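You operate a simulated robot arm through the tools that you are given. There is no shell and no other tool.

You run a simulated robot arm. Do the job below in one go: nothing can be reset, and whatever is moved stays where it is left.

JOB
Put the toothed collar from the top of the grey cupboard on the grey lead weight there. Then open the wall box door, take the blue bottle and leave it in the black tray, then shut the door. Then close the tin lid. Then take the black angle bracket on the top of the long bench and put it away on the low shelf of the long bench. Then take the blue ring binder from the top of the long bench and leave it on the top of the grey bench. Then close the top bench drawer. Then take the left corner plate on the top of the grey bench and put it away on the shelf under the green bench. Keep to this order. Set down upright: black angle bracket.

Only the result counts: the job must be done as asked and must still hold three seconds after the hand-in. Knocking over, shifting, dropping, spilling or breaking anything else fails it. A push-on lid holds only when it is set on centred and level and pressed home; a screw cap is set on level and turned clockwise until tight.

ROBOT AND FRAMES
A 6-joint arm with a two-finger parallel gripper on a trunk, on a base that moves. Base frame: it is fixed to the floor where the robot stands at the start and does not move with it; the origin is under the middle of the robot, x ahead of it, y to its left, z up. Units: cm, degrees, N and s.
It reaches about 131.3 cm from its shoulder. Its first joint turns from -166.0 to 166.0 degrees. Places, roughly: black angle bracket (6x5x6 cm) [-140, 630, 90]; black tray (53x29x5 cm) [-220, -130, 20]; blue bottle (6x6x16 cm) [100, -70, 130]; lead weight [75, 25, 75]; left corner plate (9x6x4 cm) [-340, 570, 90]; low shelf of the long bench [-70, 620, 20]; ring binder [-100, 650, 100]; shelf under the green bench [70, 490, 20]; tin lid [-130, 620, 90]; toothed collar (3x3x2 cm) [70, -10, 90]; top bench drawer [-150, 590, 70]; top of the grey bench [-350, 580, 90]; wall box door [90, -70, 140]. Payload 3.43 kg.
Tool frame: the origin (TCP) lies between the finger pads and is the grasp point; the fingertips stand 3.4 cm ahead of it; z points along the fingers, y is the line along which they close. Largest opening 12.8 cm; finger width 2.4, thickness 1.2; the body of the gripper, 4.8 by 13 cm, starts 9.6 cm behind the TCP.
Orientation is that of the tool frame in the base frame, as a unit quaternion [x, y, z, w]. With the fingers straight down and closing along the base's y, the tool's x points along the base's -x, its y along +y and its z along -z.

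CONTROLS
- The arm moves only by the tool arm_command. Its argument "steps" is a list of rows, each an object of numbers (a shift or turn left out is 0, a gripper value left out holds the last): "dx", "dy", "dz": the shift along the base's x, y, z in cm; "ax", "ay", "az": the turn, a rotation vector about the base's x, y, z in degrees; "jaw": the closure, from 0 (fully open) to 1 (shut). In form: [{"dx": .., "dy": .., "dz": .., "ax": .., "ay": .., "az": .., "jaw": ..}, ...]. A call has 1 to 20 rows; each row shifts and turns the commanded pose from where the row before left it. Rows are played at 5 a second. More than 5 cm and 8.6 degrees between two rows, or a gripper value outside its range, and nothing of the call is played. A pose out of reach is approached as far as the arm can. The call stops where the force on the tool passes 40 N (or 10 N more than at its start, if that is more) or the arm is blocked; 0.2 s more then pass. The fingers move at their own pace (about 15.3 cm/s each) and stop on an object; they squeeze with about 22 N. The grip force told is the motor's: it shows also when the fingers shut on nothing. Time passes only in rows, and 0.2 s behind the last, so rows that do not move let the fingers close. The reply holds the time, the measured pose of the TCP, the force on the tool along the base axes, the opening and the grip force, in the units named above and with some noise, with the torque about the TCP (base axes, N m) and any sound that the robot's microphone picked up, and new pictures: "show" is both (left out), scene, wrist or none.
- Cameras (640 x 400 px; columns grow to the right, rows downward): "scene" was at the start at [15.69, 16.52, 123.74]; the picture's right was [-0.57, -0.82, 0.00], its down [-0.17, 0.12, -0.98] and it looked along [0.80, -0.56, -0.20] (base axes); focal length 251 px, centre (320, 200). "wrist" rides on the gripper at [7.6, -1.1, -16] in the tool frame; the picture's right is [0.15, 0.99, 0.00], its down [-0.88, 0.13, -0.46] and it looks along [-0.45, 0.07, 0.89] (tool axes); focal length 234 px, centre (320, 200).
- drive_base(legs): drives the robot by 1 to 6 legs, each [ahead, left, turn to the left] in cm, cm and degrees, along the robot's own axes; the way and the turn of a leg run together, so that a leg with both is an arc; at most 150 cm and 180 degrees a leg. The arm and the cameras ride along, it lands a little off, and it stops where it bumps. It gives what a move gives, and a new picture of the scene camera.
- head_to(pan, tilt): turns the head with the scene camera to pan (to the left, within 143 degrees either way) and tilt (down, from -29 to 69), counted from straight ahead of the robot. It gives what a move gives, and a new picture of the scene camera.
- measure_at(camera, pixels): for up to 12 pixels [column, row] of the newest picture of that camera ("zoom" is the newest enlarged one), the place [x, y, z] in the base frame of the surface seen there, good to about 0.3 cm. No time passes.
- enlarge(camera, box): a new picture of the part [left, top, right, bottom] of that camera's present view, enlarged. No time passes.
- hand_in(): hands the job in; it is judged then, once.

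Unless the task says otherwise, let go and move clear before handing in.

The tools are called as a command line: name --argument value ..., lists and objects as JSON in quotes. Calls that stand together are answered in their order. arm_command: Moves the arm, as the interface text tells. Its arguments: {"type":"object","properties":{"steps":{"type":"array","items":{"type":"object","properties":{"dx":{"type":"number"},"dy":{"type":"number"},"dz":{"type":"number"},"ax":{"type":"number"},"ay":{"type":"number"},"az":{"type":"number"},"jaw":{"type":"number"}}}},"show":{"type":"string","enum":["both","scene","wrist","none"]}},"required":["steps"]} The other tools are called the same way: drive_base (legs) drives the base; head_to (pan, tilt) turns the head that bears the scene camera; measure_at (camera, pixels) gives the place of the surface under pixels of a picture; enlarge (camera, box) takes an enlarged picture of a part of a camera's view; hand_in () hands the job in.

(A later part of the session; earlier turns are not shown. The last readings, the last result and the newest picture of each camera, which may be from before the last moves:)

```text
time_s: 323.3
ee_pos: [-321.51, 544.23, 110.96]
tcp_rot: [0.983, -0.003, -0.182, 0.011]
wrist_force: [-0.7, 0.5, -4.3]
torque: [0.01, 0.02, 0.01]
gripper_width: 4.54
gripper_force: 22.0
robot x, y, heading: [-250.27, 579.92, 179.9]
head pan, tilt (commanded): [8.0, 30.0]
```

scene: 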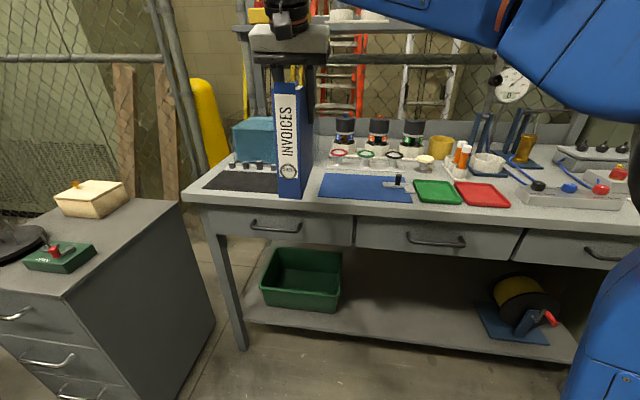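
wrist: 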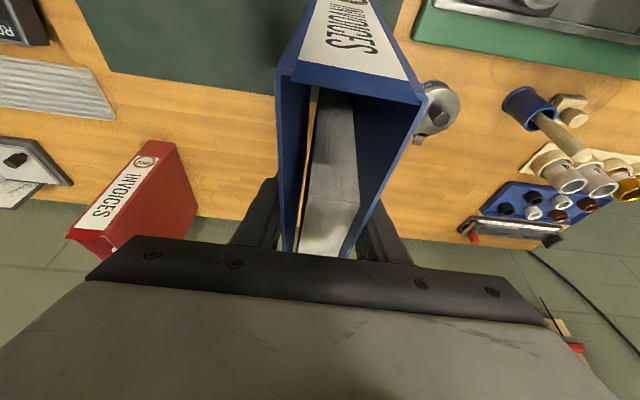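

The binder is in line with the lane. I'll move it in over the bench at the same height.

arm_command --steps '[{"dx": -4, "dy": 0.2, "az": -0.7}, {"dx": -4, "dy": 0.2, "az": -0.7}, {"dx": -4, "dy": 0.1}, {"dx": -3.8, "dy": 0.1}, {"dx": 0}]'

enlarge --camera "scene" --box '[190, 70, 370, 230]'

```text
time_s: 324.5
ee_pos: [-337.33, 544.78, 110.85]
tcp_rot: [0.983, -0.016, -0.182, 0.007]
wrist_force: [0.6, -0.1, -4.6]
torque: [0.0, 0.04, 0.0]
gripper_width: 4.5
gripper_force: 22.1
robot x, y, heading: [-250.12, 579.69, 179.7]
head pan, tilt (commanded): [8.0, 30.0]
```

scene: 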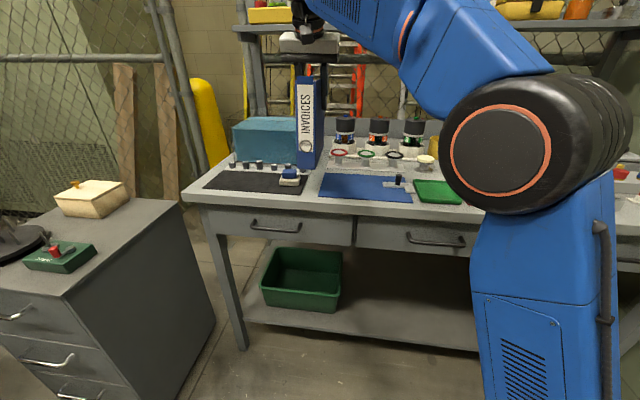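
wrist: 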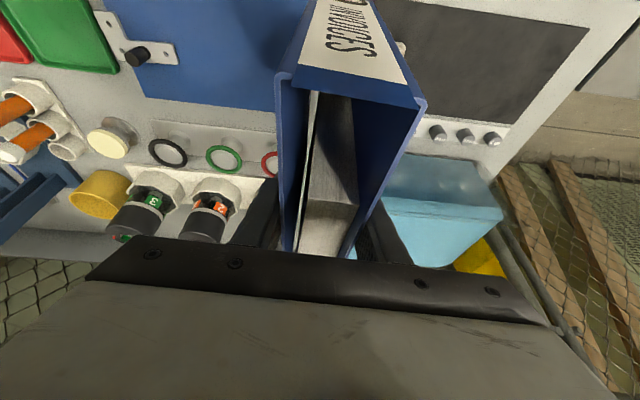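

```text
2.50 times, centred on (280, 150) of scene
```

zoom: 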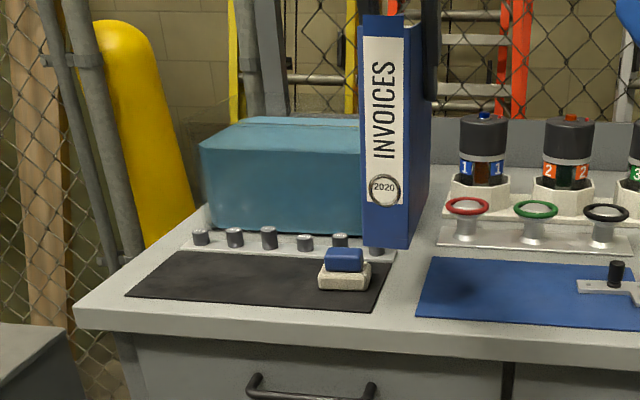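

measure_at --camera "zoom" --pixels '[[368, 232], [404, 242], [410, 238], [427, 200], [374, 308], [392, 262], [417, 312], [432, 258], [395, 252], [370, 150], [404, 150], [425, 150]]'

```text
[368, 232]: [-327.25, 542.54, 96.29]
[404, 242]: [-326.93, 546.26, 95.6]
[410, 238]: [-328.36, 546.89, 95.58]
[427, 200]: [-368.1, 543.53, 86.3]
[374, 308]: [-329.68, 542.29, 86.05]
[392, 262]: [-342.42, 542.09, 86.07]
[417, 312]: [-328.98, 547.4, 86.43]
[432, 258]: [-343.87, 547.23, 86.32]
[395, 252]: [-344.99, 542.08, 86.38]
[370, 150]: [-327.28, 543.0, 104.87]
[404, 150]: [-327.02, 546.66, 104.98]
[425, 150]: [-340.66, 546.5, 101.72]
```

enlarge --camera "scene" --box '[285, 75, 335, 175]'

measure_at --camera "zoom" --pixels '[[350, 200], [370, 200], [390, 200], [410, 200], [350, 330], [370, 310], [390, 290], [350, 100], [390, 110], [345, 260], [375, 250], [400, 240]]'

```text
4.00 times, centred on (310, 125) of scene
```

zoom: 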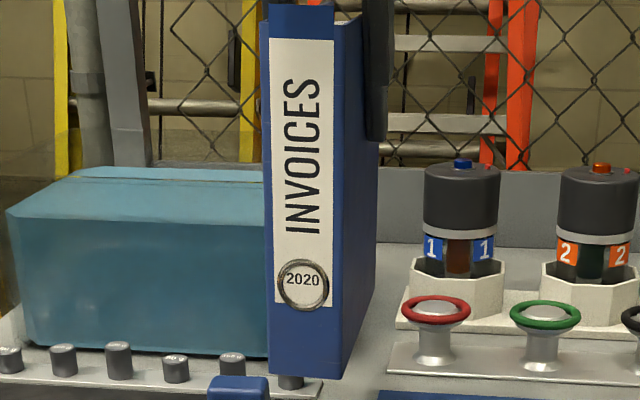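

```text
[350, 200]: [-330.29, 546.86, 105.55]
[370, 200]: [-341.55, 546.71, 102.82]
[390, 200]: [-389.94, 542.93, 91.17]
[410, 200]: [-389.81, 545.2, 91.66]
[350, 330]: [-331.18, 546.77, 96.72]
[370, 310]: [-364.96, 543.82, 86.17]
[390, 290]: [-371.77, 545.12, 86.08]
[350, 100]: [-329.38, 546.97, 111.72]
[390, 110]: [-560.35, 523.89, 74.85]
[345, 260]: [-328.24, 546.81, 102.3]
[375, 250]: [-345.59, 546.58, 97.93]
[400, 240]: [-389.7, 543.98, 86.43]
```

The binder's right side is at y≈546.8→546.6, and the lane spans 542.1–547.3. I'll shift +0.3 and correct 0.7° of yaw, then lower toward the bench.

arm_command --steps '[{"dx": 0.5, "dy": 0.3, "az": -0.7}, {"dz": -3}, {"dz": -3}, {"dz": -2}, {"dx": 0}]' --show "none"

enlarge --camera "scene" --box '[260, 90, 360, 210]'

```text
time_s: 325.7
ee_pos: [-336.7, 545.13, 102.95]
tcp_rot: [0.983, -0.021, -0.182, 0.008]
wrist_force: [0.4, 0.2, -4.9]
torque: [0.01, 0.05, -0.02]
gripper_width: 4.52
gripper_force: 22.0
robot x, y, heading: [-250.15, 579.4, 180.1]
head pan, tilt (commanded): [8.0, 30.0]
```

```text
3.33 times, centred on (310, 150) of scene
```

zoom: 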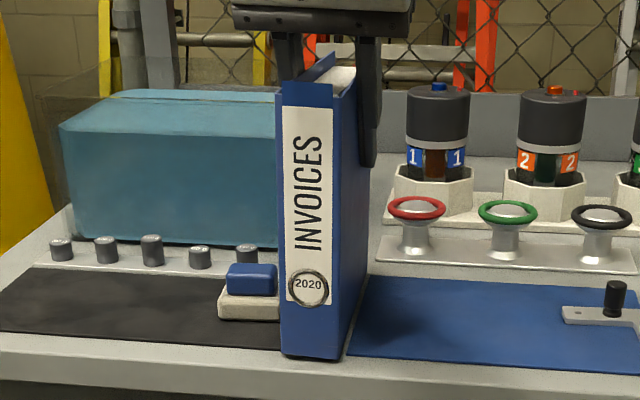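

measure_at --camera "zoom" --pixels '[[285, 350], [338, 355], [342, 350], [365, 270], [348, 357], [278, 350], [360, 290], [279, 300], [355, 362], [300, 375], [272, 305], [346, 330]]'

```text
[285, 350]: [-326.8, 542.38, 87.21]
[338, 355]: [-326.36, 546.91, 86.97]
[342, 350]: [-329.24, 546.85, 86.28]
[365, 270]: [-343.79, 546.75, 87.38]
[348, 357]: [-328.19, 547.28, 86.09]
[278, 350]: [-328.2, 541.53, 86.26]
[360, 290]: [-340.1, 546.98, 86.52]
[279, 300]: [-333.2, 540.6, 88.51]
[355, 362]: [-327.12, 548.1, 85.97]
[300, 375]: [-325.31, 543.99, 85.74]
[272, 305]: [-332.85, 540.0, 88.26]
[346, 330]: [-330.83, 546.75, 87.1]
```

The binder sits right inside the lane with its bottom about 0.9 cm up. I'll lower until contact.

arm_command --steps '[{"dz": -0.3}, {"dz": -0.2}, {"dz": -0.1}, {"dx": 0}]' --show "none"

arm_command --steps '[{"dz": -0.1}, {"dz": -0.1}, {"dx": 0}]' --show "none"

```text
time_s: 326.7
ee_pos: [-336.74, 545.16, 102.59]
tcp_rot: [0.983, -0.022, -0.184, 0.008]
wrist_force: [-4.2, 2.5, 17.8]
torque: [-0.17, -0.49, 0.03]
gripper_width: 4.49
gripper_force: 22.0
robot x, y, heading: [-250.44, 579.65, 179.8]
head pan, tilt (commanded): [8.0, 30.0]
```

```text
time_s: 327.5
ee_pos: [-336.72, 545.15, 102.27]
tcp_rot: [0.983, -0.021, -0.184, 0.009]
wrist_force: [-3.4, 4.2, 19.9]
torque: [-0.16, -0.71, 0.11]
gripper_width: 4.54
gripper_force: 22.3
robot x, y, heading: [-250.13, 579.59, 180.0]
head pan, tilt (commanded): [8.0, 30.0]
```

Firm contact (~20 N). I'll ease up a hair and open the fingers.

arm_command --steps '[{"dz": 0.15}, {"jaw": 0.62}, {"jaw": 0.58}, {"jaw": 0.52}, {"jaw": 0.46}, {"dx": 0}]' --show "none"

enlarge --camera "scene" --box '[260, 90, 360, 210]'

```text
time_s: 328.9
ee_pos: [-336.72, 545.16, 102.36]
tcp_rot: [0.983, -0.021, -0.182, 0.008]
wrist_force: [-0.7, -0.3, 0.1]
torque: [-0.01, 0.02, -0.01]
gripper_width: 6.87
gripper_force: 0.0
robot x, y, heading: [-250.5, 579.71, 180.1]
head pan, tilt (commanded): [8.0, 30.0]
```

```text
3.33 times, centred on (310, 150) of scene
```

zoom: 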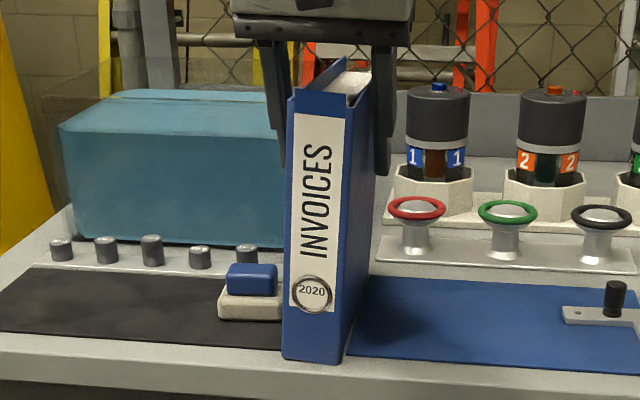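

The top shifted slightly right. I'll measure the lean.

measure_at --camera "zoom" --pixels '[[287, 345], [290, 250], [294, 110], [338, 350], [345, 200], [346, 120], [345, 330], [360, 250], [368, 180], [371, 100]]'

```text
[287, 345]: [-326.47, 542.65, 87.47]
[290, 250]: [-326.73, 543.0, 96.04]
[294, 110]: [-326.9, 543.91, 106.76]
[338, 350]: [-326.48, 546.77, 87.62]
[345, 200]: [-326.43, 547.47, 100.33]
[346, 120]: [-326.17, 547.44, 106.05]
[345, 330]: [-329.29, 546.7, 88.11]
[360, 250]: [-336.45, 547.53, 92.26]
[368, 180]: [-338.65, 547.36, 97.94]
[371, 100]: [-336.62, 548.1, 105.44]
```

It leans about 2.5–3° to the right. I'll open a little further and see whether the lean changes, i.e. whether it rests on the finger.

arm_command --steps '[{"jaw": 0.43}, {"jaw": 0.4}, {"dx": 0}, {"dx": 0}]' --show "none"

enlarge --camera "scene" --box '[260, 90, 360, 210]'

measure_at --camera "zoom" --pixels '[[287, 345], [294, 110], [338, 350], [346, 120], [371, 100], [285, 300], [340, 300]]'

```text
time_s: 329.9
ee_pos: [-336.63, 545.15, 102.34]
tcp_rot: [0.983, -0.022, -0.183, 0.007]
wrist_force: [0.3, 0.8, -0.5]
torque: [-0.03, -0.04, 0.01]
gripper_width: 7.66
gripper_force: 0.1
robot x, y, heading: [-250.07, 579.51, 179.7]
head pan, tilt (commanded): [8.0, 30.0]
```

```text
3.33 times, centred on (310, 150) of scene
```

zoom: 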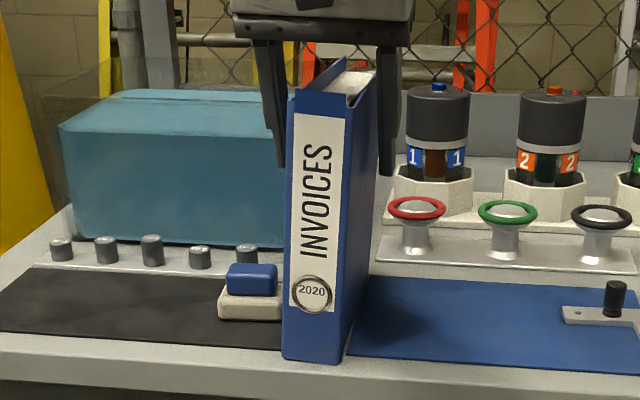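

```text
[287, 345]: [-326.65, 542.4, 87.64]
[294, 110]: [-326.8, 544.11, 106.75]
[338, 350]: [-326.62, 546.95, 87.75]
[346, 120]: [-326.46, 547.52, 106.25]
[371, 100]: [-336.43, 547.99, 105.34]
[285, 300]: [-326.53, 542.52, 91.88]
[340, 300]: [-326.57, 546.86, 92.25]
```

The lean is unchanged, so it stands by itself. Its back-left corner probably sits on the edge of the post plate (x≈−345). I'll re-grip, lift slightly and move it 0.7 cm forward and 0.15 right.

arm_command --steps '[{"jaw": 0.5}, {"jaw": 0.57}, {"jaw": 0.62}, {"jaw": 0.7}, {"jaw": 1.0}, {"dx": 0}, {"dz": 0.5}, {"dz": 0.5}, {"dx": 0}]' --show "none"

enlarge --camera "scene" --box '[260, 90, 360, 210]'

measure_at --camera "zoom" --pixels '[[287, 340], [287, 110], [338, 345], [342, 120], [344, 335], [364, 270], [360, 280]]'

```text
time_s: 331.9
ee_pos: [-336.68, 545.1, 103.33]
tcp_rot: [0.983, -0.021, -0.182, 0.006]
wrist_force: [0.4, -0.6, -4.9]
torque: [0.0, 0.05, -0.05]
gripper_width: 4.53
gripper_force: 22.0
robot x, y, heading: [-250.43, 579.54, 179.9]
head pan, tilt (commanded): [8.0, 30.0]
```

```text
3.33 times, centred on (310, 150) of scene
```

zoom: 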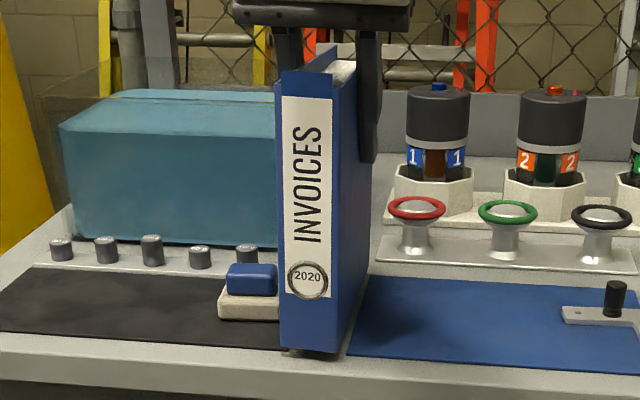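

```text
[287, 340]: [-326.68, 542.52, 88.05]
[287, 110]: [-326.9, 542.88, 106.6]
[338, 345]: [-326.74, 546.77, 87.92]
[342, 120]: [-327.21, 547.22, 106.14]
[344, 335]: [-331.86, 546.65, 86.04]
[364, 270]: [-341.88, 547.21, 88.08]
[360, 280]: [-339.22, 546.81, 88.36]
```

It's upright again. I'll shift 0.7 cm toward the bench front and lower.

arm_command --steps '[{"dx": 0.7, "dy": 0.1}, {"dz": -0.4}, {"dz": -0.2}, {"dz": -0.1}, {"dx": 0}]' --show "none"

enlarge --camera "scene" --box '[275, 170, 325, 205]'

```text
time_s: 333.1
ee_pos: [-336.0, 545.28, 102.61]
tcp_rot: [0.983, -0.022, -0.183, 0.007]
wrist_force: [0.3, -1.0, -4.4]
torque: [0.0, 0.05, 0.01]
gripper_width: 4.55
gripper_force: 22.0
robot x, y, heading: [-250.57, 580.01, 179.6]
head pan, tilt (commanded): [8.0, 30.0]
```

```text
11.43 times, centred on (300, 188) of scene
```

zoom: 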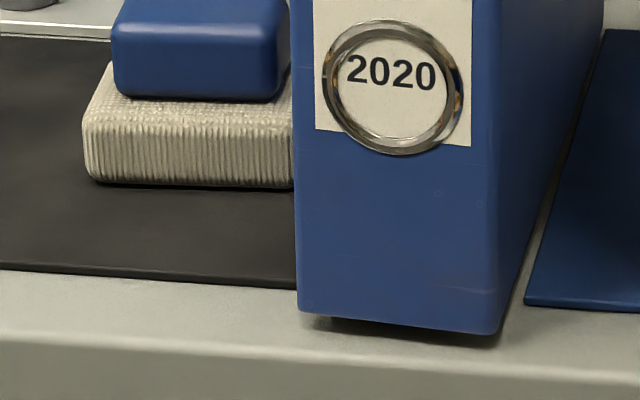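

No contact yet at the height where it touched before, so the corner now clears the plate. I'll continue lowering.

arm_command --steps '[{"dz": -0.12}, {"dz": -0.12}, {"dx": 0}]' --show "none"

arm_command --steps '[{"dz": -0.1}, {"dx": 0}]' --show "none"

```text
time_s: 333.9
ee_pos: [-336.01, 545.19, 102.33]
tcp_rot: [0.983, -0.02, -0.183, 0.007]
wrist_force: [0.1, -0.1, -3.7]
torque: [0.04, 0.07, 0.01]
gripper_width: 4.56
gripper_force: 22.4
robot x, y, heading: [-250.23, 579.71, 179.9]
head pan, tilt (commanded): [8.0, 30.0]
```

```text
time_s: 334.5
ee_pos: [-336.08, 545.27, 102.35]
tcp_rot: [0.983, -0.02, -0.184, 0.008]
wrist_force: [0.5, -0.8, 1.7]
torque: [0.08, 0.46, 0.0]
gripper_width: 4.55
gripper_force: 21.8
robot x, y, heading: [-250.18, 579.77, 180.1]
head pan, tilt (commanded): [8.0, 30.0]
```

arm_command --steps '[{"dz": -0.1}, {"dx": 0}]' --show "none"

arm_command --steps '[{"jaw": 0.62}, {"jaw": 0.58}, {"jaw": 0.52}, {"jaw": 0.44}, {"dx": 0}, {"dx": 0}]' --show "none"

enlarge --camera "scene" --box '[260, 90, 360, 210]'

measure_at --camera "zoom" --pixels '[[287, 345], [287, 110], [338, 350], [342, 120], [344, 335], [364, 270], [370, 100]]'

```text
time_s: 335.1
ee_pos: [-335.86, 545.27, 102.21]
tcp_rot: [0.983, -0.021, -0.183, 0.008]
wrist_force: [-0.6, 1.3, 15.9]
torque: [-0.08, -0.23, 0.05]
gripper_width: 4.54
gripper_force: 22.4
robot x, y, heading: [-250.3, 579.62, 180.1]
head pan, tilt (commanded): [8.0, 30.0]
```

```text
time_s: 336.5
ee_pos: [-336.0, 545.22, 102.26]
tcp_rot: [0.983, -0.021, -0.183, 0.008]
wrist_force: [0.3, -0.1, 1.1]
torque: [0.0, -0.02, 0.0]
gripper_width: 7.17
gripper_force: 0.1
robot x, y, heading: [-250.27, 579.65, 179.9]
head pan, tilt (commanded): [8.0, 30.0]
```

```text
3.33 times, centred on (310, 150) of scene
```

zoom: 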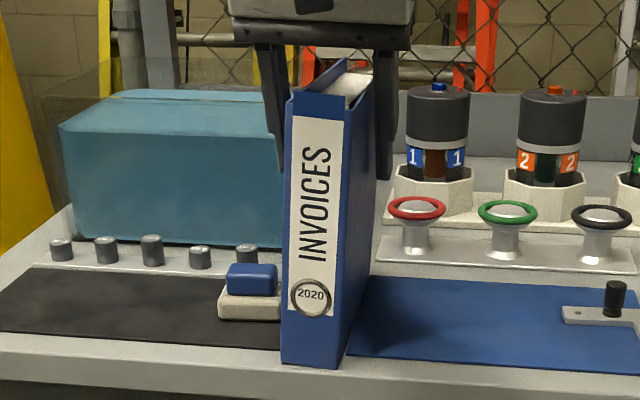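

```text
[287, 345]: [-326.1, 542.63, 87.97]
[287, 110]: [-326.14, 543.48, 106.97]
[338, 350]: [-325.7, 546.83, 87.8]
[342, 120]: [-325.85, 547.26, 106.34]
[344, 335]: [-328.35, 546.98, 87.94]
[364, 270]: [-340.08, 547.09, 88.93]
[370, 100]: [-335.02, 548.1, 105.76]
```

It stands stably with about 2° of lean, apparently on the thin mat's edge; it sits within the lane and is supported. I'll open wider, centre and rise straight off it.

arm_command --steps '[{"dy": 0.4, "jaw": 0.4}, {"jaw": 0.36}, {"dx": 0}, {"dz": 1.5}, {"dz": 3}, {"dz": 3}, {"dz": 3}, {"dx": 0}]' --show "scene"

enlarge --camera "scene" --box '[260, 90, 360, 210]'

```text
time_s: 338.3
ee_pos: [-335.89, 545.71, 112.76]
tcp_rot: [0.983, -0.021, -0.183, 0.007]
wrist_force: [-0.1, 1.5, 0.3]
torque: [-0.02, 0.0, -0.02]
gripper_width: 8.19
gripper_force: 0.1
robot x, y, heading: [-250.34, 579.04, 180.0]
head pan, tilt (commanded): [8.0, 30.0]
```

scene: 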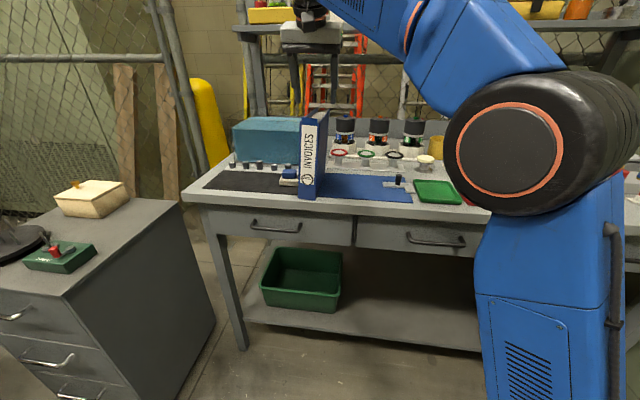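

```text
3.33 times, centred on (310, 150) of scene
```

zoom: 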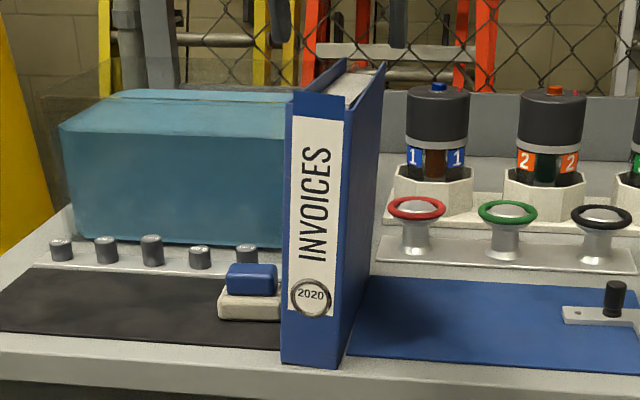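

The binder remains standing. Next is the bench drawer: I'll retract and straighten the arm, back away, and go round to the long bench.

arm_command --steps '[{"dx": 3.5, "dz": 0.5, "ay": -3.3}, {"dx": 4, "ay": -3.3}, {"dx": 4, "ay": -3.3}, {"dx": 4, "ay": -3.3}, {"dx": 4, "ay": -3.3}, {"dx": 4, "ay": -3.5, "jaw": 1.0}, {"dx": 0}]' --show "none"

drive_base --legs '[[-22, 0, 0], [0, 75, 0]]'

```text
time_s: 339.9
ee_pos: [-312.43, 545.83, 113.15]
tcp_rot: [1.0, -0.022, -0.008, 0.002]
wrist_force: [-0.4, 0.0, -0.3]
torque: [-0.02, 0.0, -0.02]
gripper_width: 0.0
gripper_force: 22.1
robot x, y, heading: [-250.25, 579.58, 180.2]
head pan, tilt (commanded): [8.0, 30.0]
```

```text
time_s: 345.3
ee_pos: [-290.35, 469.77, 113.27]
tcp_rot: [1.0, -0.019, -0.009, 0.003]
wrist_force: [0.6, -0.4, 0.2]
torque: [-0.01, -0.02, -0.01]
gripper_width: 0.01
gripper_force: 22.1
robot x, y, heading: [-228.58, 504.05, -180.2]
head pan, tilt (commanded): [8.0, 30.0]
```

scene: 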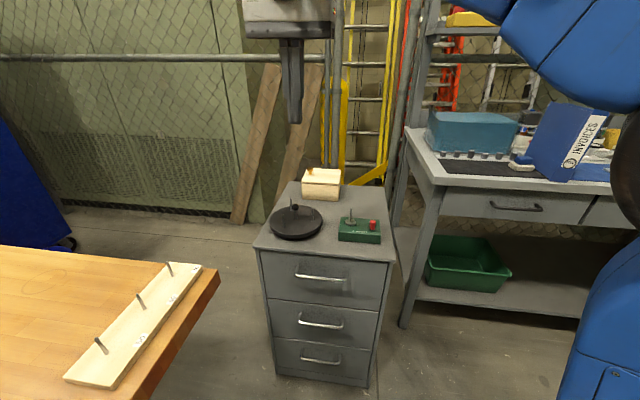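

The binder still stands (565,140). I'll turn right 90° and line up with the drawer.

drive_base --legs '[[0, 0, -90]]'

drive_base --legs '[[-15, -77, 0]]'

head_to --pan 0 --tilt 30

```text
time_s: 349.5
ee_pos: [-262.36, 566.26, 113.23]
tcp_rot: [-0.692, 0.722, 0.009, 0.005]
wrist_force: [-0.6, 0.2, -0.2]
torque: [0.0, -0.02, 0.0]
gripper_width: 0.01
gripper_force: 22.3
robot x, y, heading: [-228.22, 503.77, 89.8]
head pan, tilt (commanded): [8.0, 30.0]
```

scene: 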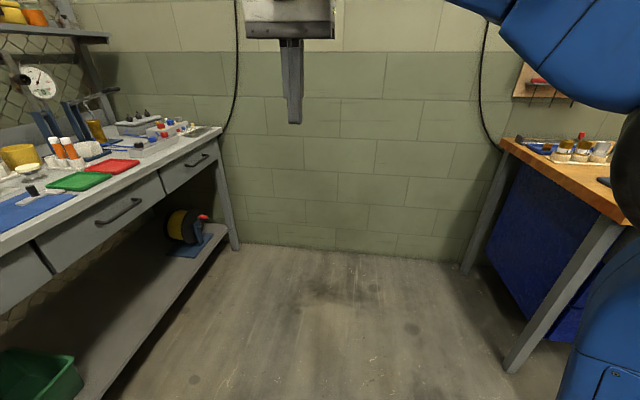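

```text
time_s: 353.7
ee_pos: [-185.58, 551.16, 113.25]
tcp_rot: [-0.69, 0.723, 0.009, 0.004]
wrist_force: [-0.5, -0.1, 0.1]
torque: [0.0, -0.01, 0.01]
gripper_width: 0.0
gripper_force: 21.9
robot x, y, heading: [-151.56, 489.1, 90.1]
head pan, tilt (commanded): [8.0, 30.0]
```

scene: 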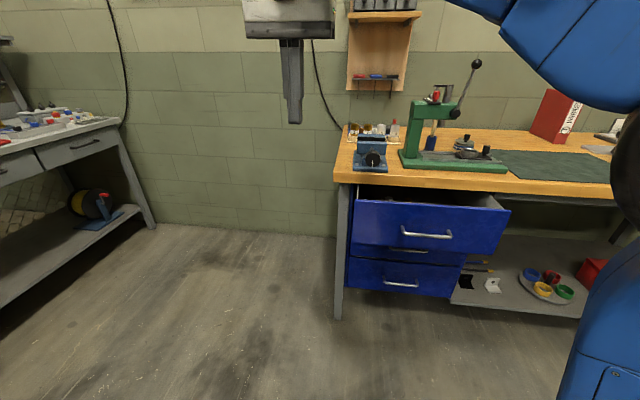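

```text
time_s: 354.4
ee_pos: [-185.52, 551.3, 113.22]
tcp_rot: [-0.692, 0.722, 0.008, 0.004]
wrist_force: [-0.2, 0.4, 0.1]
torque: [-0.01, 0.01, 0.01]
gripper_width: 0.02
gripper_force: 22.1
robot x, y, heading: [-151.5, 489.2, 90.0]
head pan, tilt (commanded): [0.0, 30.0]
```

scene: 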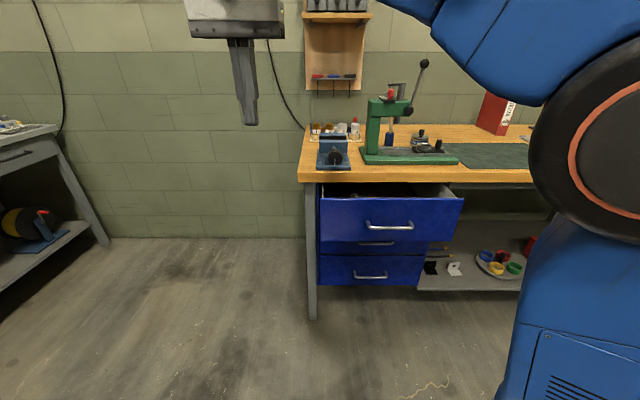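

enlarge --camera "scene" --box '[300, 170, 480, 300]'

measure_at --camera "scene" --pixels '[[323, 200], [460, 202], [322, 240], [440, 240], [390, 225], [370, 228], [410, 228], [390, 210], [340, 262], [380, 243], [390, 238], [350, 215]]'

```text
3.08 times, centred on (390, 235) of scene
```

zoom: 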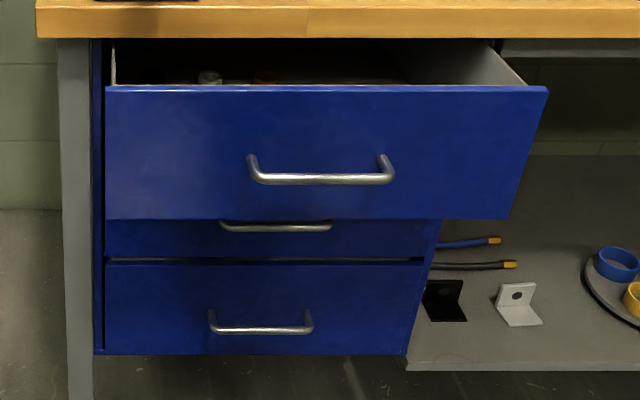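

```text
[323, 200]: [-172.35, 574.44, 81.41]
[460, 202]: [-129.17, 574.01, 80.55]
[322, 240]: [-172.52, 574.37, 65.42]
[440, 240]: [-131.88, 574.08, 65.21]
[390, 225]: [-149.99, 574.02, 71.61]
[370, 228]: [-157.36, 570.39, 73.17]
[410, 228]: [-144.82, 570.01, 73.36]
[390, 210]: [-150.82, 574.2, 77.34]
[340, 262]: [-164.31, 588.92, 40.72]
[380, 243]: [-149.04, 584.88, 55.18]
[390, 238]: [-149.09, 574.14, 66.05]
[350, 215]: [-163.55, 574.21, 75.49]
```

The drawer face is at y≈574.2 (z 64.5–82, centre x≈−151), with the handle bar at z≈73; the closed faces below are at y≈588.9. I'll back up and pose the tool forward, pitched 25°, to push just below the handle.

drive_base --legs '[[-34, 0, 0]]'

arm_command --steps '[{"dx": 2.2, "dy": 2.6, "dz": -2.7, "ax": 4}, {"dx": 2.2, "dy": 2.6, "dz": -2.7, "ax": 4}, {"dx": 2.2, "dy": 2.6, "dz": -2.7, "ax": 4}, {"dx": 2.2, "dy": 2.6, "dz": -2.7, "ax": 4}, {"dx": 2.2, "dy": 2.6, "dz": -2.7, "ax": 4}, {"dx": 2.2, "dy": 2.6, "dz": -2.7, "ax": 4}, {"dx": 2.2, "dy": 2.6, "dz": -2.7, "ax": 4}, {"dx": 2.2, "dy": 2.6, "dz": -2.7, "ax": 4}, {"dx": 2.2, "dy": 2.6, "dz": -2.7, "ax": 4}, {"dx": 2.2, "dy": 2.6, "dz": -2.7, "ax": 4}, {"dx": 2.2, "dy": 2.6, "dz": -2.7, "ax": 4}, {"dx": 2.2, "dy": 2.6, "dz": -2.7, "ax": 4}, {"dx": 2.2, "dy": 2.6, "dz": -2.7, "ax": 4}, {"dx": 2.2, "dy": 2.6, "dz": -2.7, "ax": 4}, {"dx": 2.2, "dy": 2.6, "dz": -2.7, "ax": 4}, {"dx": 1.5, "dy": 2, "dz": -2.7, "ax": 5}, {"dx": 0}]'

```text
time_s: 356.6
ee_pos: [-185.26, 517.57, 113.16]
tcp_rot: [-0.69, 0.724, 0.008, 0.004]
wrist_force: [0.9, -0.5, 0.1]
torque: [0.02, -0.01, -0.02]
gripper_width: 0.0
gripper_force: 22.0
robot x, y, heading: [-151.97, 455.05, 89.7]
head pan, tilt (commanded): [0.0, 30.0]
```

scene: 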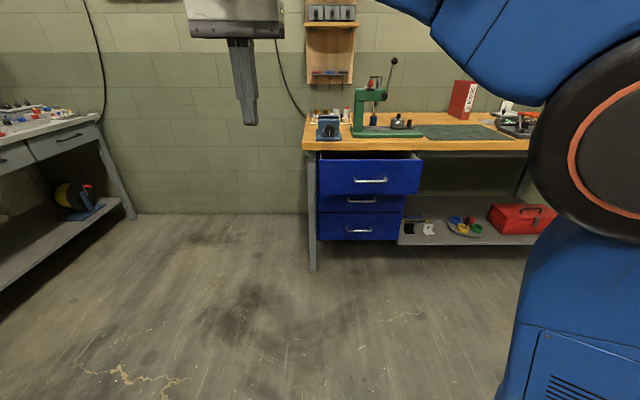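

```text
time_s: 360.2
ee_pos: [-151.73, 558.33, 69.91]
tcp_rot: [-0.579, 0.606, 0.396, 0.375]
wrist_force: [-0.2, 0.6, 0.6]
torque: [0.02, -0.01, 0.04]
gripper_width: 0.0
gripper_force: 22.2
out of reach, approached as far as the arm can: row 16
robot x, y, heading: [-151.48, 454.74, 89.4]
head pan, tilt (commanded): [0.0, 30.0]
```

scene: 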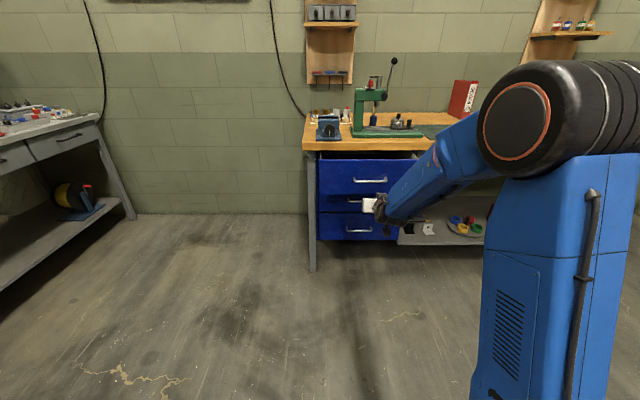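
wrist: 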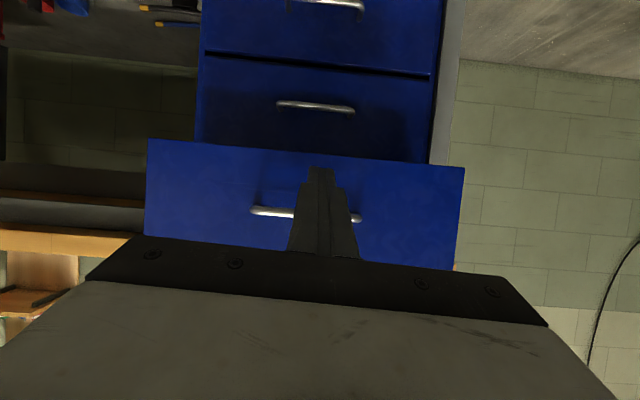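

The fingertips point at the drawer face below the handle. I'll lower 1.2 cm, approach, and push gently.

arm_command --steps '[{"dy": 2, "dz": -0.6}, {"dy": 3, "dz": -0.6}, {"dy": 3}, {"dy": 2}, {"dy": 1.2}, {"dx": 0}]'

```text
time_s: 361.6
ee_pos: [-152.19, 569.58, 68.64]
tcp_rot: [-0.579, 0.607, 0.396, 0.375]
wrist_force: [0.3, -0.3, -0.3]
torque: [-0.01, 0.01, 0.03]
gripper_width: 0.03
gripper_force: 21.8
out of reach, approached as far as the arm can: row 1
robot x, y, heading: [-151.94, 455.05, 89.6]
head pan, tilt (commanded): [0.0, 30.0]
```

scene: 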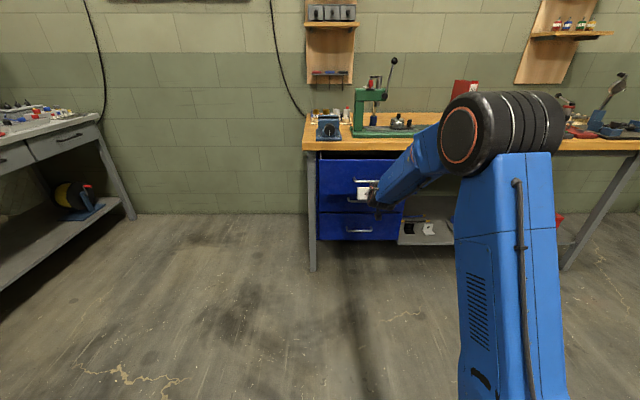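
wrist: 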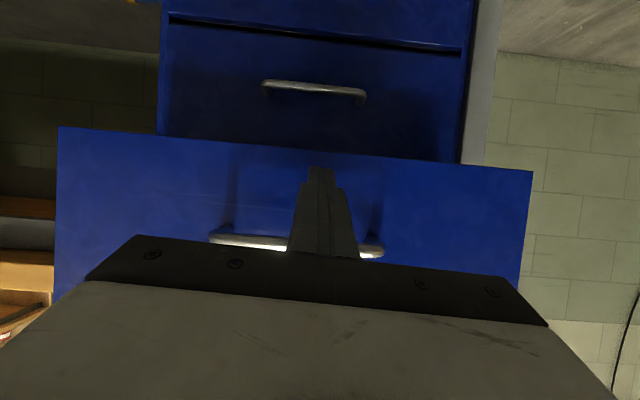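

The tip is 1.5 cm from the drawer face. I'll push slowly.

arm_command --steps '[{"dy": 0.8}, {"dy": 0.8}, {"dy": 0.7}, {"dy": 0.7}, {"dy": 0.7}, {"dy": 0.7}, {"dy": 0.7}, {"dy": 0.7}, {"dy": 0.7}, {"dy": 0.7}, {"dy": 0.7}, {"dy": 0.7}, {"dx": 0}]'

```text
time_s: 364.4
ee_pos: [-152.01, 578.21, 68.73]
tcp_rot: [-0.579, 0.606, 0.397, 0.374]
wrist_force: [-0.5, 0.1, 0.3]
torque: [-0.02, -0.03, 0.02]
gripper_width: 0.04
gripper_force: 22.0
robot x, y, heading: [-151.83, 455.24, 89.8]
head pan, tilt (commanded): [0.0, 30.0]
```

scene: 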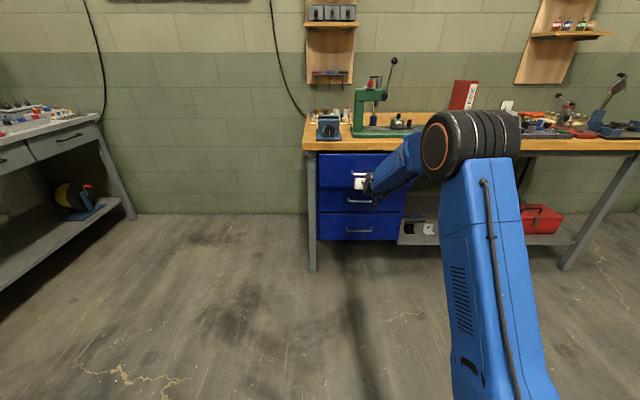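
wrist: 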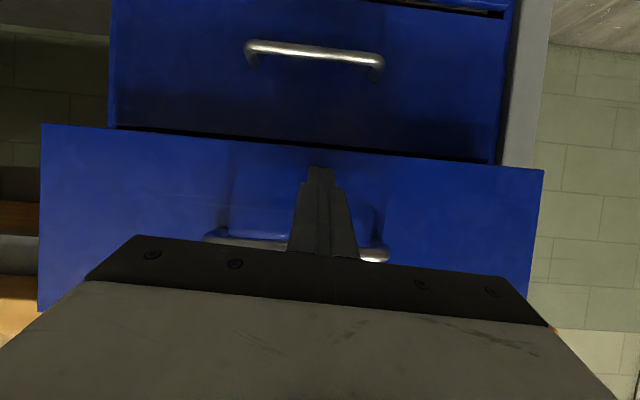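

The drawer slides in freely. I'll continue until it seats flush.

arm_command --steps '[{"dy": 0.7}, {"dy": 0.7}, {"dy": 0.7}, {"dy": 0.7}, {"dy": 0.7}, {"dy": 0.7}, {"dy": 0.7}, {"dy": 0.7}, {"dy": 0.6}, {"dy": 0.6}, {"dy": 0.5}, {"dy": 0.4}, {"dy": 0.4}, {"dx": 0}]'

```text
time_s: 366.9
ee_pos: [-152.09, 585.27, 68.52]
tcp_rot: [-0.579, 0.606, 0.396, 0.373]
wrist_force: [0.0, -16.6, 6.3]
torque: [0.16, -0.02, 0.02]
gripper_width: 0.0
gripper_force: 22.2
robot x, y, heading: [-151.58, 454.68, 89.7]
head pan, tilt (commanded): [0.0, 30.0]
stopped in row 12: the force on the tool passed its limit at 54 N (the readings are from after the stop); the commanded pose is now the measured one
```

scene: 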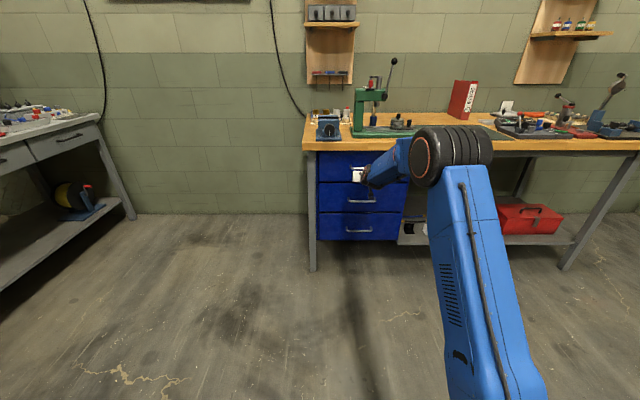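
wrist: 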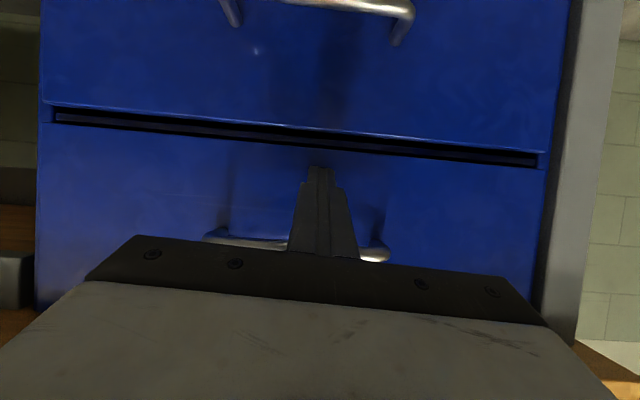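

A hard stop with the top drawer flush to the lower ones. I'll withdraw and verify.

arm_command --steps '[{"dy": -0.5}, {"dy": -1.5}, {"dy": -3}, {"dy": -4}, {"dy": -4}, {"dy": -4}, {"dy": -4}, {"dx": 0}]' --show "scene"

enlarge --camera "scene" --box '[295, 110, 455, 250]'

measure_at --camera "scene" --pixels '[[325, 160], [325, 178], [345, 162], [325, 192], [325, 225]]'

```text
time_s: 368.7
ee_pos: [-152.13, 564.29, 68.39]
tcp_rot: [-0.58, 0.607, 0.394, 0.373]
wrist_force: [0.0, -0.3, 0.0]
torque: [0.0, 0.0, 0.0]
gripper_width: 0.01
gripper_force: 21.9
robot x, y, heading: [-151.79, 454.85, 89.6]
head pan, tilt (commanded): [0.0, 30.0]
```

scene: 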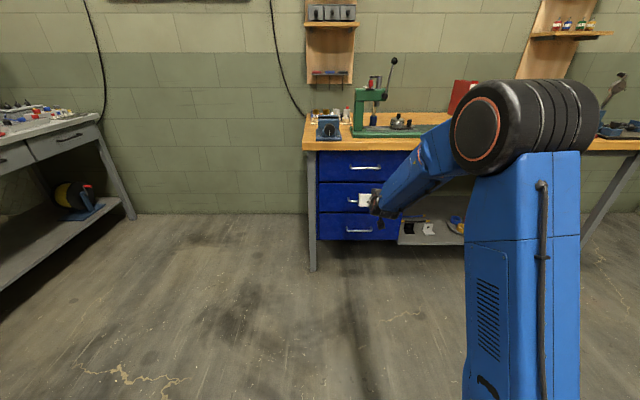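

```text
2.86 times, centred on (375, 180) of scene
```

zoom: 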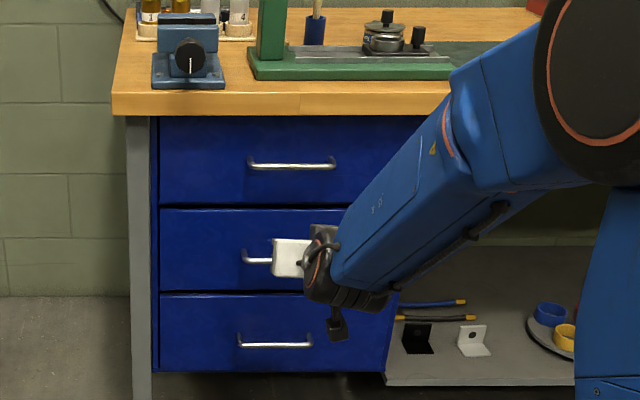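

```text
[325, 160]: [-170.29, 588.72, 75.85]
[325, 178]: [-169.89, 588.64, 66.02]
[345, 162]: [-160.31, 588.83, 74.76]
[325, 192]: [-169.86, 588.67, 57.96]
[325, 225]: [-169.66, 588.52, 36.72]
```

The drawer is flush (y≈588.7). Last task: the corner plate. I'll fold the arm up and return to the grey bench.

arm_command --steps '[{"dy": -2.9, "dz": 2.8, "ax": -4.1}, {"dy": -2.9, "dz": 2.8, "ax": -4.1}, {"dy": -2.9, "dz": 2.8, "ax": -4.1}, {"dy": -2.9, "dz": 2.8, "ax": -4.1}, {"dy": -2.9, "dz": 2.8, "ax": -4.1}, {"dy": -2.9, "dz": 2.8, "ax": -4.1}, {"dy": -2.9, "dz": 2.8, "ax": -4.1}, {"dy": -2.9, "dz": 2.8, "ax": -4.1}, {"dy": -2.9, "dz": 2.8, "ax": -4.1}, {"dy": -2.9, "dz": 2.8, "ax": -4.1}, {"dy": -2.9, "dz": 2.8, "ax": -4.1}, {"dy": -2.9, "dz": 2.8, "ax": -4.1}, {"dy": -2.9, "dz": 2.8, "ax": -4.1}, {"dy": -2.9, "dz": 2.8, "ax": -4.1}, {"dy": -2.9, "dz": 2.8, "ax": -4.1}, {"dy": -2.0, "dz": 2.8, "ax": -4.1}, {"dx": 0}]' --show "none"

drive_base --legs '[[34, 0, 0], [15, 77, 0]]'

```text
time_s: 372.3
ee_pos: [-152.0, 518.75, 113.46]
tcp_rot: [-0.69, 0.724, 0.003, 0.0]
wrist_force: [-0.3, 0.4, -0.5]
torque: [0.01, -0.03, 0.02]
gripper_width: 0.0
gripper_force: 22.5
robot x, y, heading: [-151.51, 455.39, 89.7]
head pan, tilt (commanded): [0.0, 30.0]
```

```text
time_s: 378.4
ee_pos: [-229.41, 568.55, 113.43]
tcp_rot: [-0.69, 0.724, 0.004, -0.001]
wrist_force: [0.4, 0.2, 0.8]
torque: [0.01, 0.0, 0.02]
gripper_width: 0.0
gripper_force: 21.8
robot x, y, heading: [-229.17, 504.67, 89.5]
head pan, tilt (commanded): [0.0, 30.0]
```

scene: 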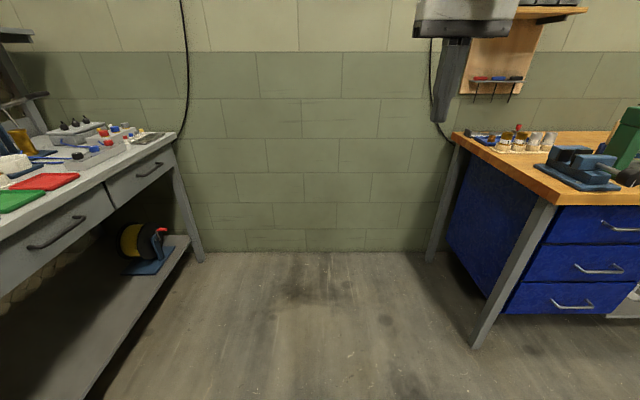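

drive_base --legs '[[0, 0, 90.3], [0, -68, 0]]'

head_to --pan 5 --tilt 26

```text
time_s: 386.0
ee_pos: [-292.87, 572.05, 113.33]
tcp_rot: [1.0, -0.021, -0.002, 0.003]
wrist_force: [0.0, -0.7, -0.9]
torque: [0.0, -0.03, -0.02]
gripper_width: 0.0
gripper_force: 22.1
robot x, y, heading: [-229.17, 573.05, -179.7]
head pan, tilt (commanded): [0.0, 30.0]
```

scene: 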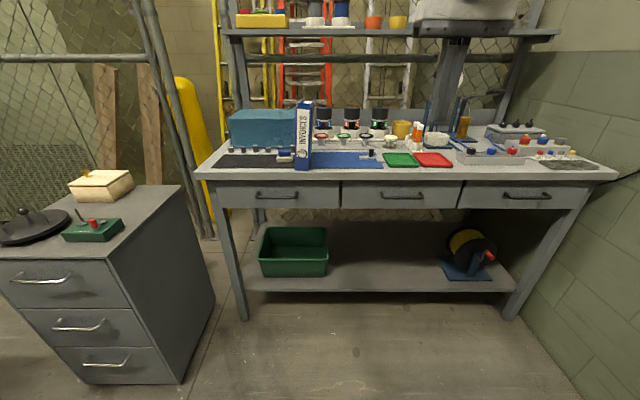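

```text
time_s: 386.6
ee_pos: [-292.86, 572.11, 113.37]
tcp_rot: [1.0, -0.021, -0.002, 0.003]
wrist_force: [0.5, 0.6, 0.0]
torque: [-0.01, -0.02, 0.01]
gripper_width: 0.0
gripper_force: 22.2
robot x, y, heading: [-229.42, 572.71, -179.9]
head pan, tilt (commanded): [5.0, 26.0]
```

scene: 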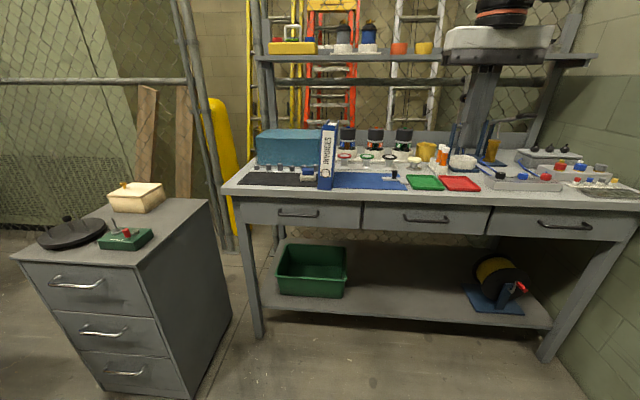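

The binder stands on the grey bench. I'll zoom in on the corner plate near (393,178), and check that there is no other one.

enlarge --camera "scene" --box '[350, 140, 450, 205]'

measure_at --camera "zoom" --pixels '[[285, 200], [285, 225], [250, 228], [310, 225], [340, 245], [285, 240], [240, 232], [300, 250], [355, 260], [280, 190], [290, 215], [360, 225]]'

enlarge --camera "scene" --box '[420, 130, 640, 215]'

```text
6.15 times, centred on (400, 172) of scene
```

zoom: 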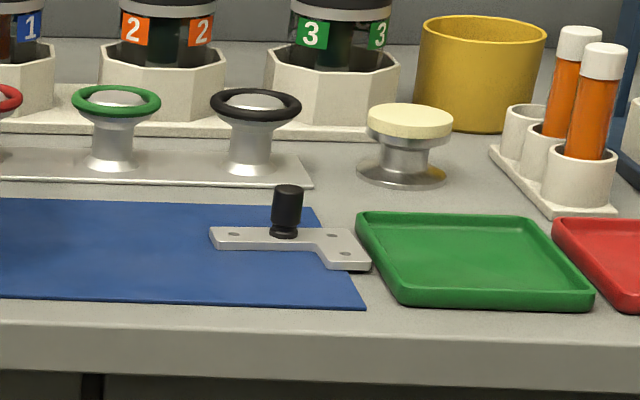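

```text
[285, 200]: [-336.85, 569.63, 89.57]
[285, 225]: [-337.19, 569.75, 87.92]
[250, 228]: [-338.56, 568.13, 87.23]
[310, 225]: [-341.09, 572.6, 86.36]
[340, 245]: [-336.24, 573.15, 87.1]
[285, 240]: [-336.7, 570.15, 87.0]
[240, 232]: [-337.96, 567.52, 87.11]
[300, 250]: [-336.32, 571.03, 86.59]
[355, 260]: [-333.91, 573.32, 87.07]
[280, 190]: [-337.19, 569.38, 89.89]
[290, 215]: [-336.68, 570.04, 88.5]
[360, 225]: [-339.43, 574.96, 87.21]
```

```text
2.91 times, centred on (530, 172) of scene
```

zoom: 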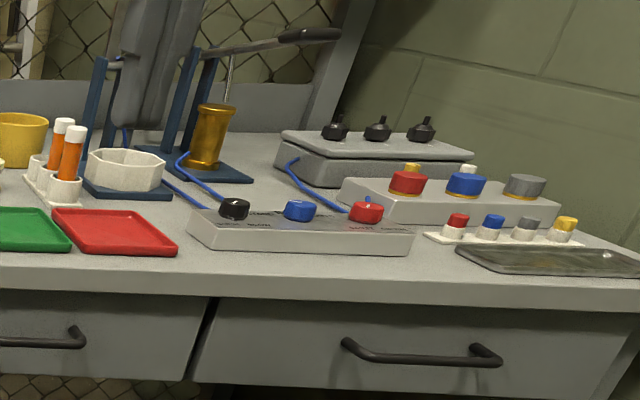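

The corner plate's black peg is at about (−337.8,569.8), top z≈90, with the green tray close on its right. I'll move above it with a 15° pitch and the fingers at 4.5 cm.

arm_command --steps '[{"dx": -4.2, "dy": -0.23, "dz": -1.1, "ay": 1.5}, {"dx": -4.2, "dy": -0.23, "dz": -1.1, "ay": 1.5}, {"dx": -4.2, "dy": -0.23, "dz": -1.1, "ay": 1.5}, {"dx": -4.2, "dy": -0.23, "dz": -1.1, "ay": 1.5}, {"dx": -4.2, "dy": -0.23, "dz": -1.1, "ay": 1.5}, {"dx": -4.2, "dy": -0.23, "dz": -1.1, "ay": 1.5}, {"dx": -4.2, "dy": -0.23, "dz": -1.1, "ay": 1.5}, {"dx": -4.2, "dy": -0.23, "dz": -1.1, "ay": 1.5}, {"dx": -4.2, "dy": -0.23, "dz": -1.1, "ay": 1.5}, {"dx": -4.2, "dy": -0.23, "dz": -1.1, "ay": 1.5, "jaw": 0.65}, {"dx": 0}, {"dx": 0}]'

```text
time_s: 389.2
ee_pos: [-334.82, 569.78, 102.34]
tcp_rot: [0.991, -0.021, -0.132, 0.006]
wrist_force: [-0.6, 0.7, 0.5]
torque: [-0.01, 0.0, 0.01]
gripper_width: 4.5
gripper_force: 0.1
robot x, y, heading: [-229.29, 573.12, -180.1]
head pan, tilt (commanded): [5.0, 26.0]
```

scene: 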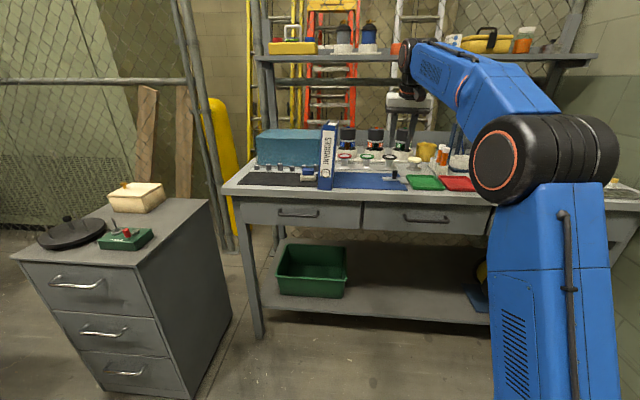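
wrist: 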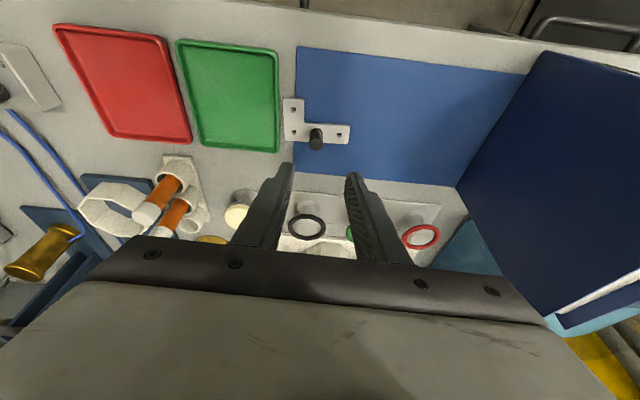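

The plate with its peg is at wrist (316,138), with the binder at the right. I'll zoom and measure the peg.

enlarge --camera "wrist" --box '[260, 80, 380, 190]'

measure_at --camera "zoom" --pixels '[[215, 210], [215, 230], [190, 215], [240, 215], [215, 180], [130, 80], [340, 205], [150, 195], [95, 130], [90, 220], [215, 250], [210, 195]]'

```text
3.64 times, centred on (320, 135) of wrist
```

zoom: 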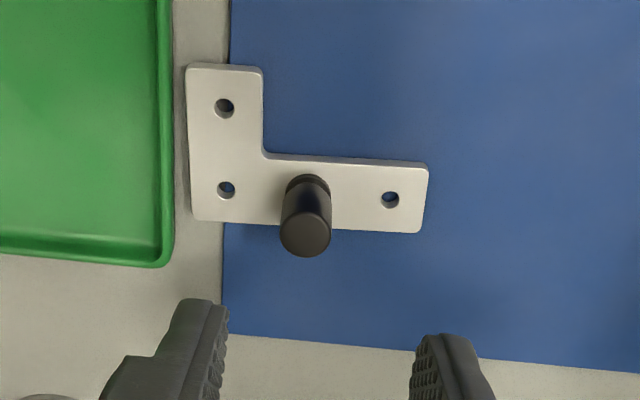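

```text
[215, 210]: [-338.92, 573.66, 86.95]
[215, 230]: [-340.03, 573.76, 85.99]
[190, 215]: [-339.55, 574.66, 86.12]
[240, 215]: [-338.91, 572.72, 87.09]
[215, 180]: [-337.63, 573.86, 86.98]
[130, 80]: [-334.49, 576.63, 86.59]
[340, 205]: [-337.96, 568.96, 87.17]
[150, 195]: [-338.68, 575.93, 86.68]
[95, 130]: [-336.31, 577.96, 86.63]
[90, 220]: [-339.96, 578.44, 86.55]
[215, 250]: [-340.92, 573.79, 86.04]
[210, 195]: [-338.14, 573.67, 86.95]
```

measure_at --camera "zoom" --pixels '[[305, 238], [288, 238], [322, 238], [305, 222], [305, 252], [305, 205], [305, 190], [190, 75], [255, 75], [425, 170], [418, 228], [200, 218]]'

```text
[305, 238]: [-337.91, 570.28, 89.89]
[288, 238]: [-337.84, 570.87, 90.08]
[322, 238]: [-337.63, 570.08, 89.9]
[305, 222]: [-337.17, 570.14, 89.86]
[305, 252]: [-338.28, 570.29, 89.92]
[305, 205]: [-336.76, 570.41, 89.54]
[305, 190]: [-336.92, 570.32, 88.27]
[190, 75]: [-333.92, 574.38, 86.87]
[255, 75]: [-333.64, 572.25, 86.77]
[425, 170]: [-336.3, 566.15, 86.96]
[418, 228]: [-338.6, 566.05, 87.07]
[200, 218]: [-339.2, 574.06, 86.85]
```

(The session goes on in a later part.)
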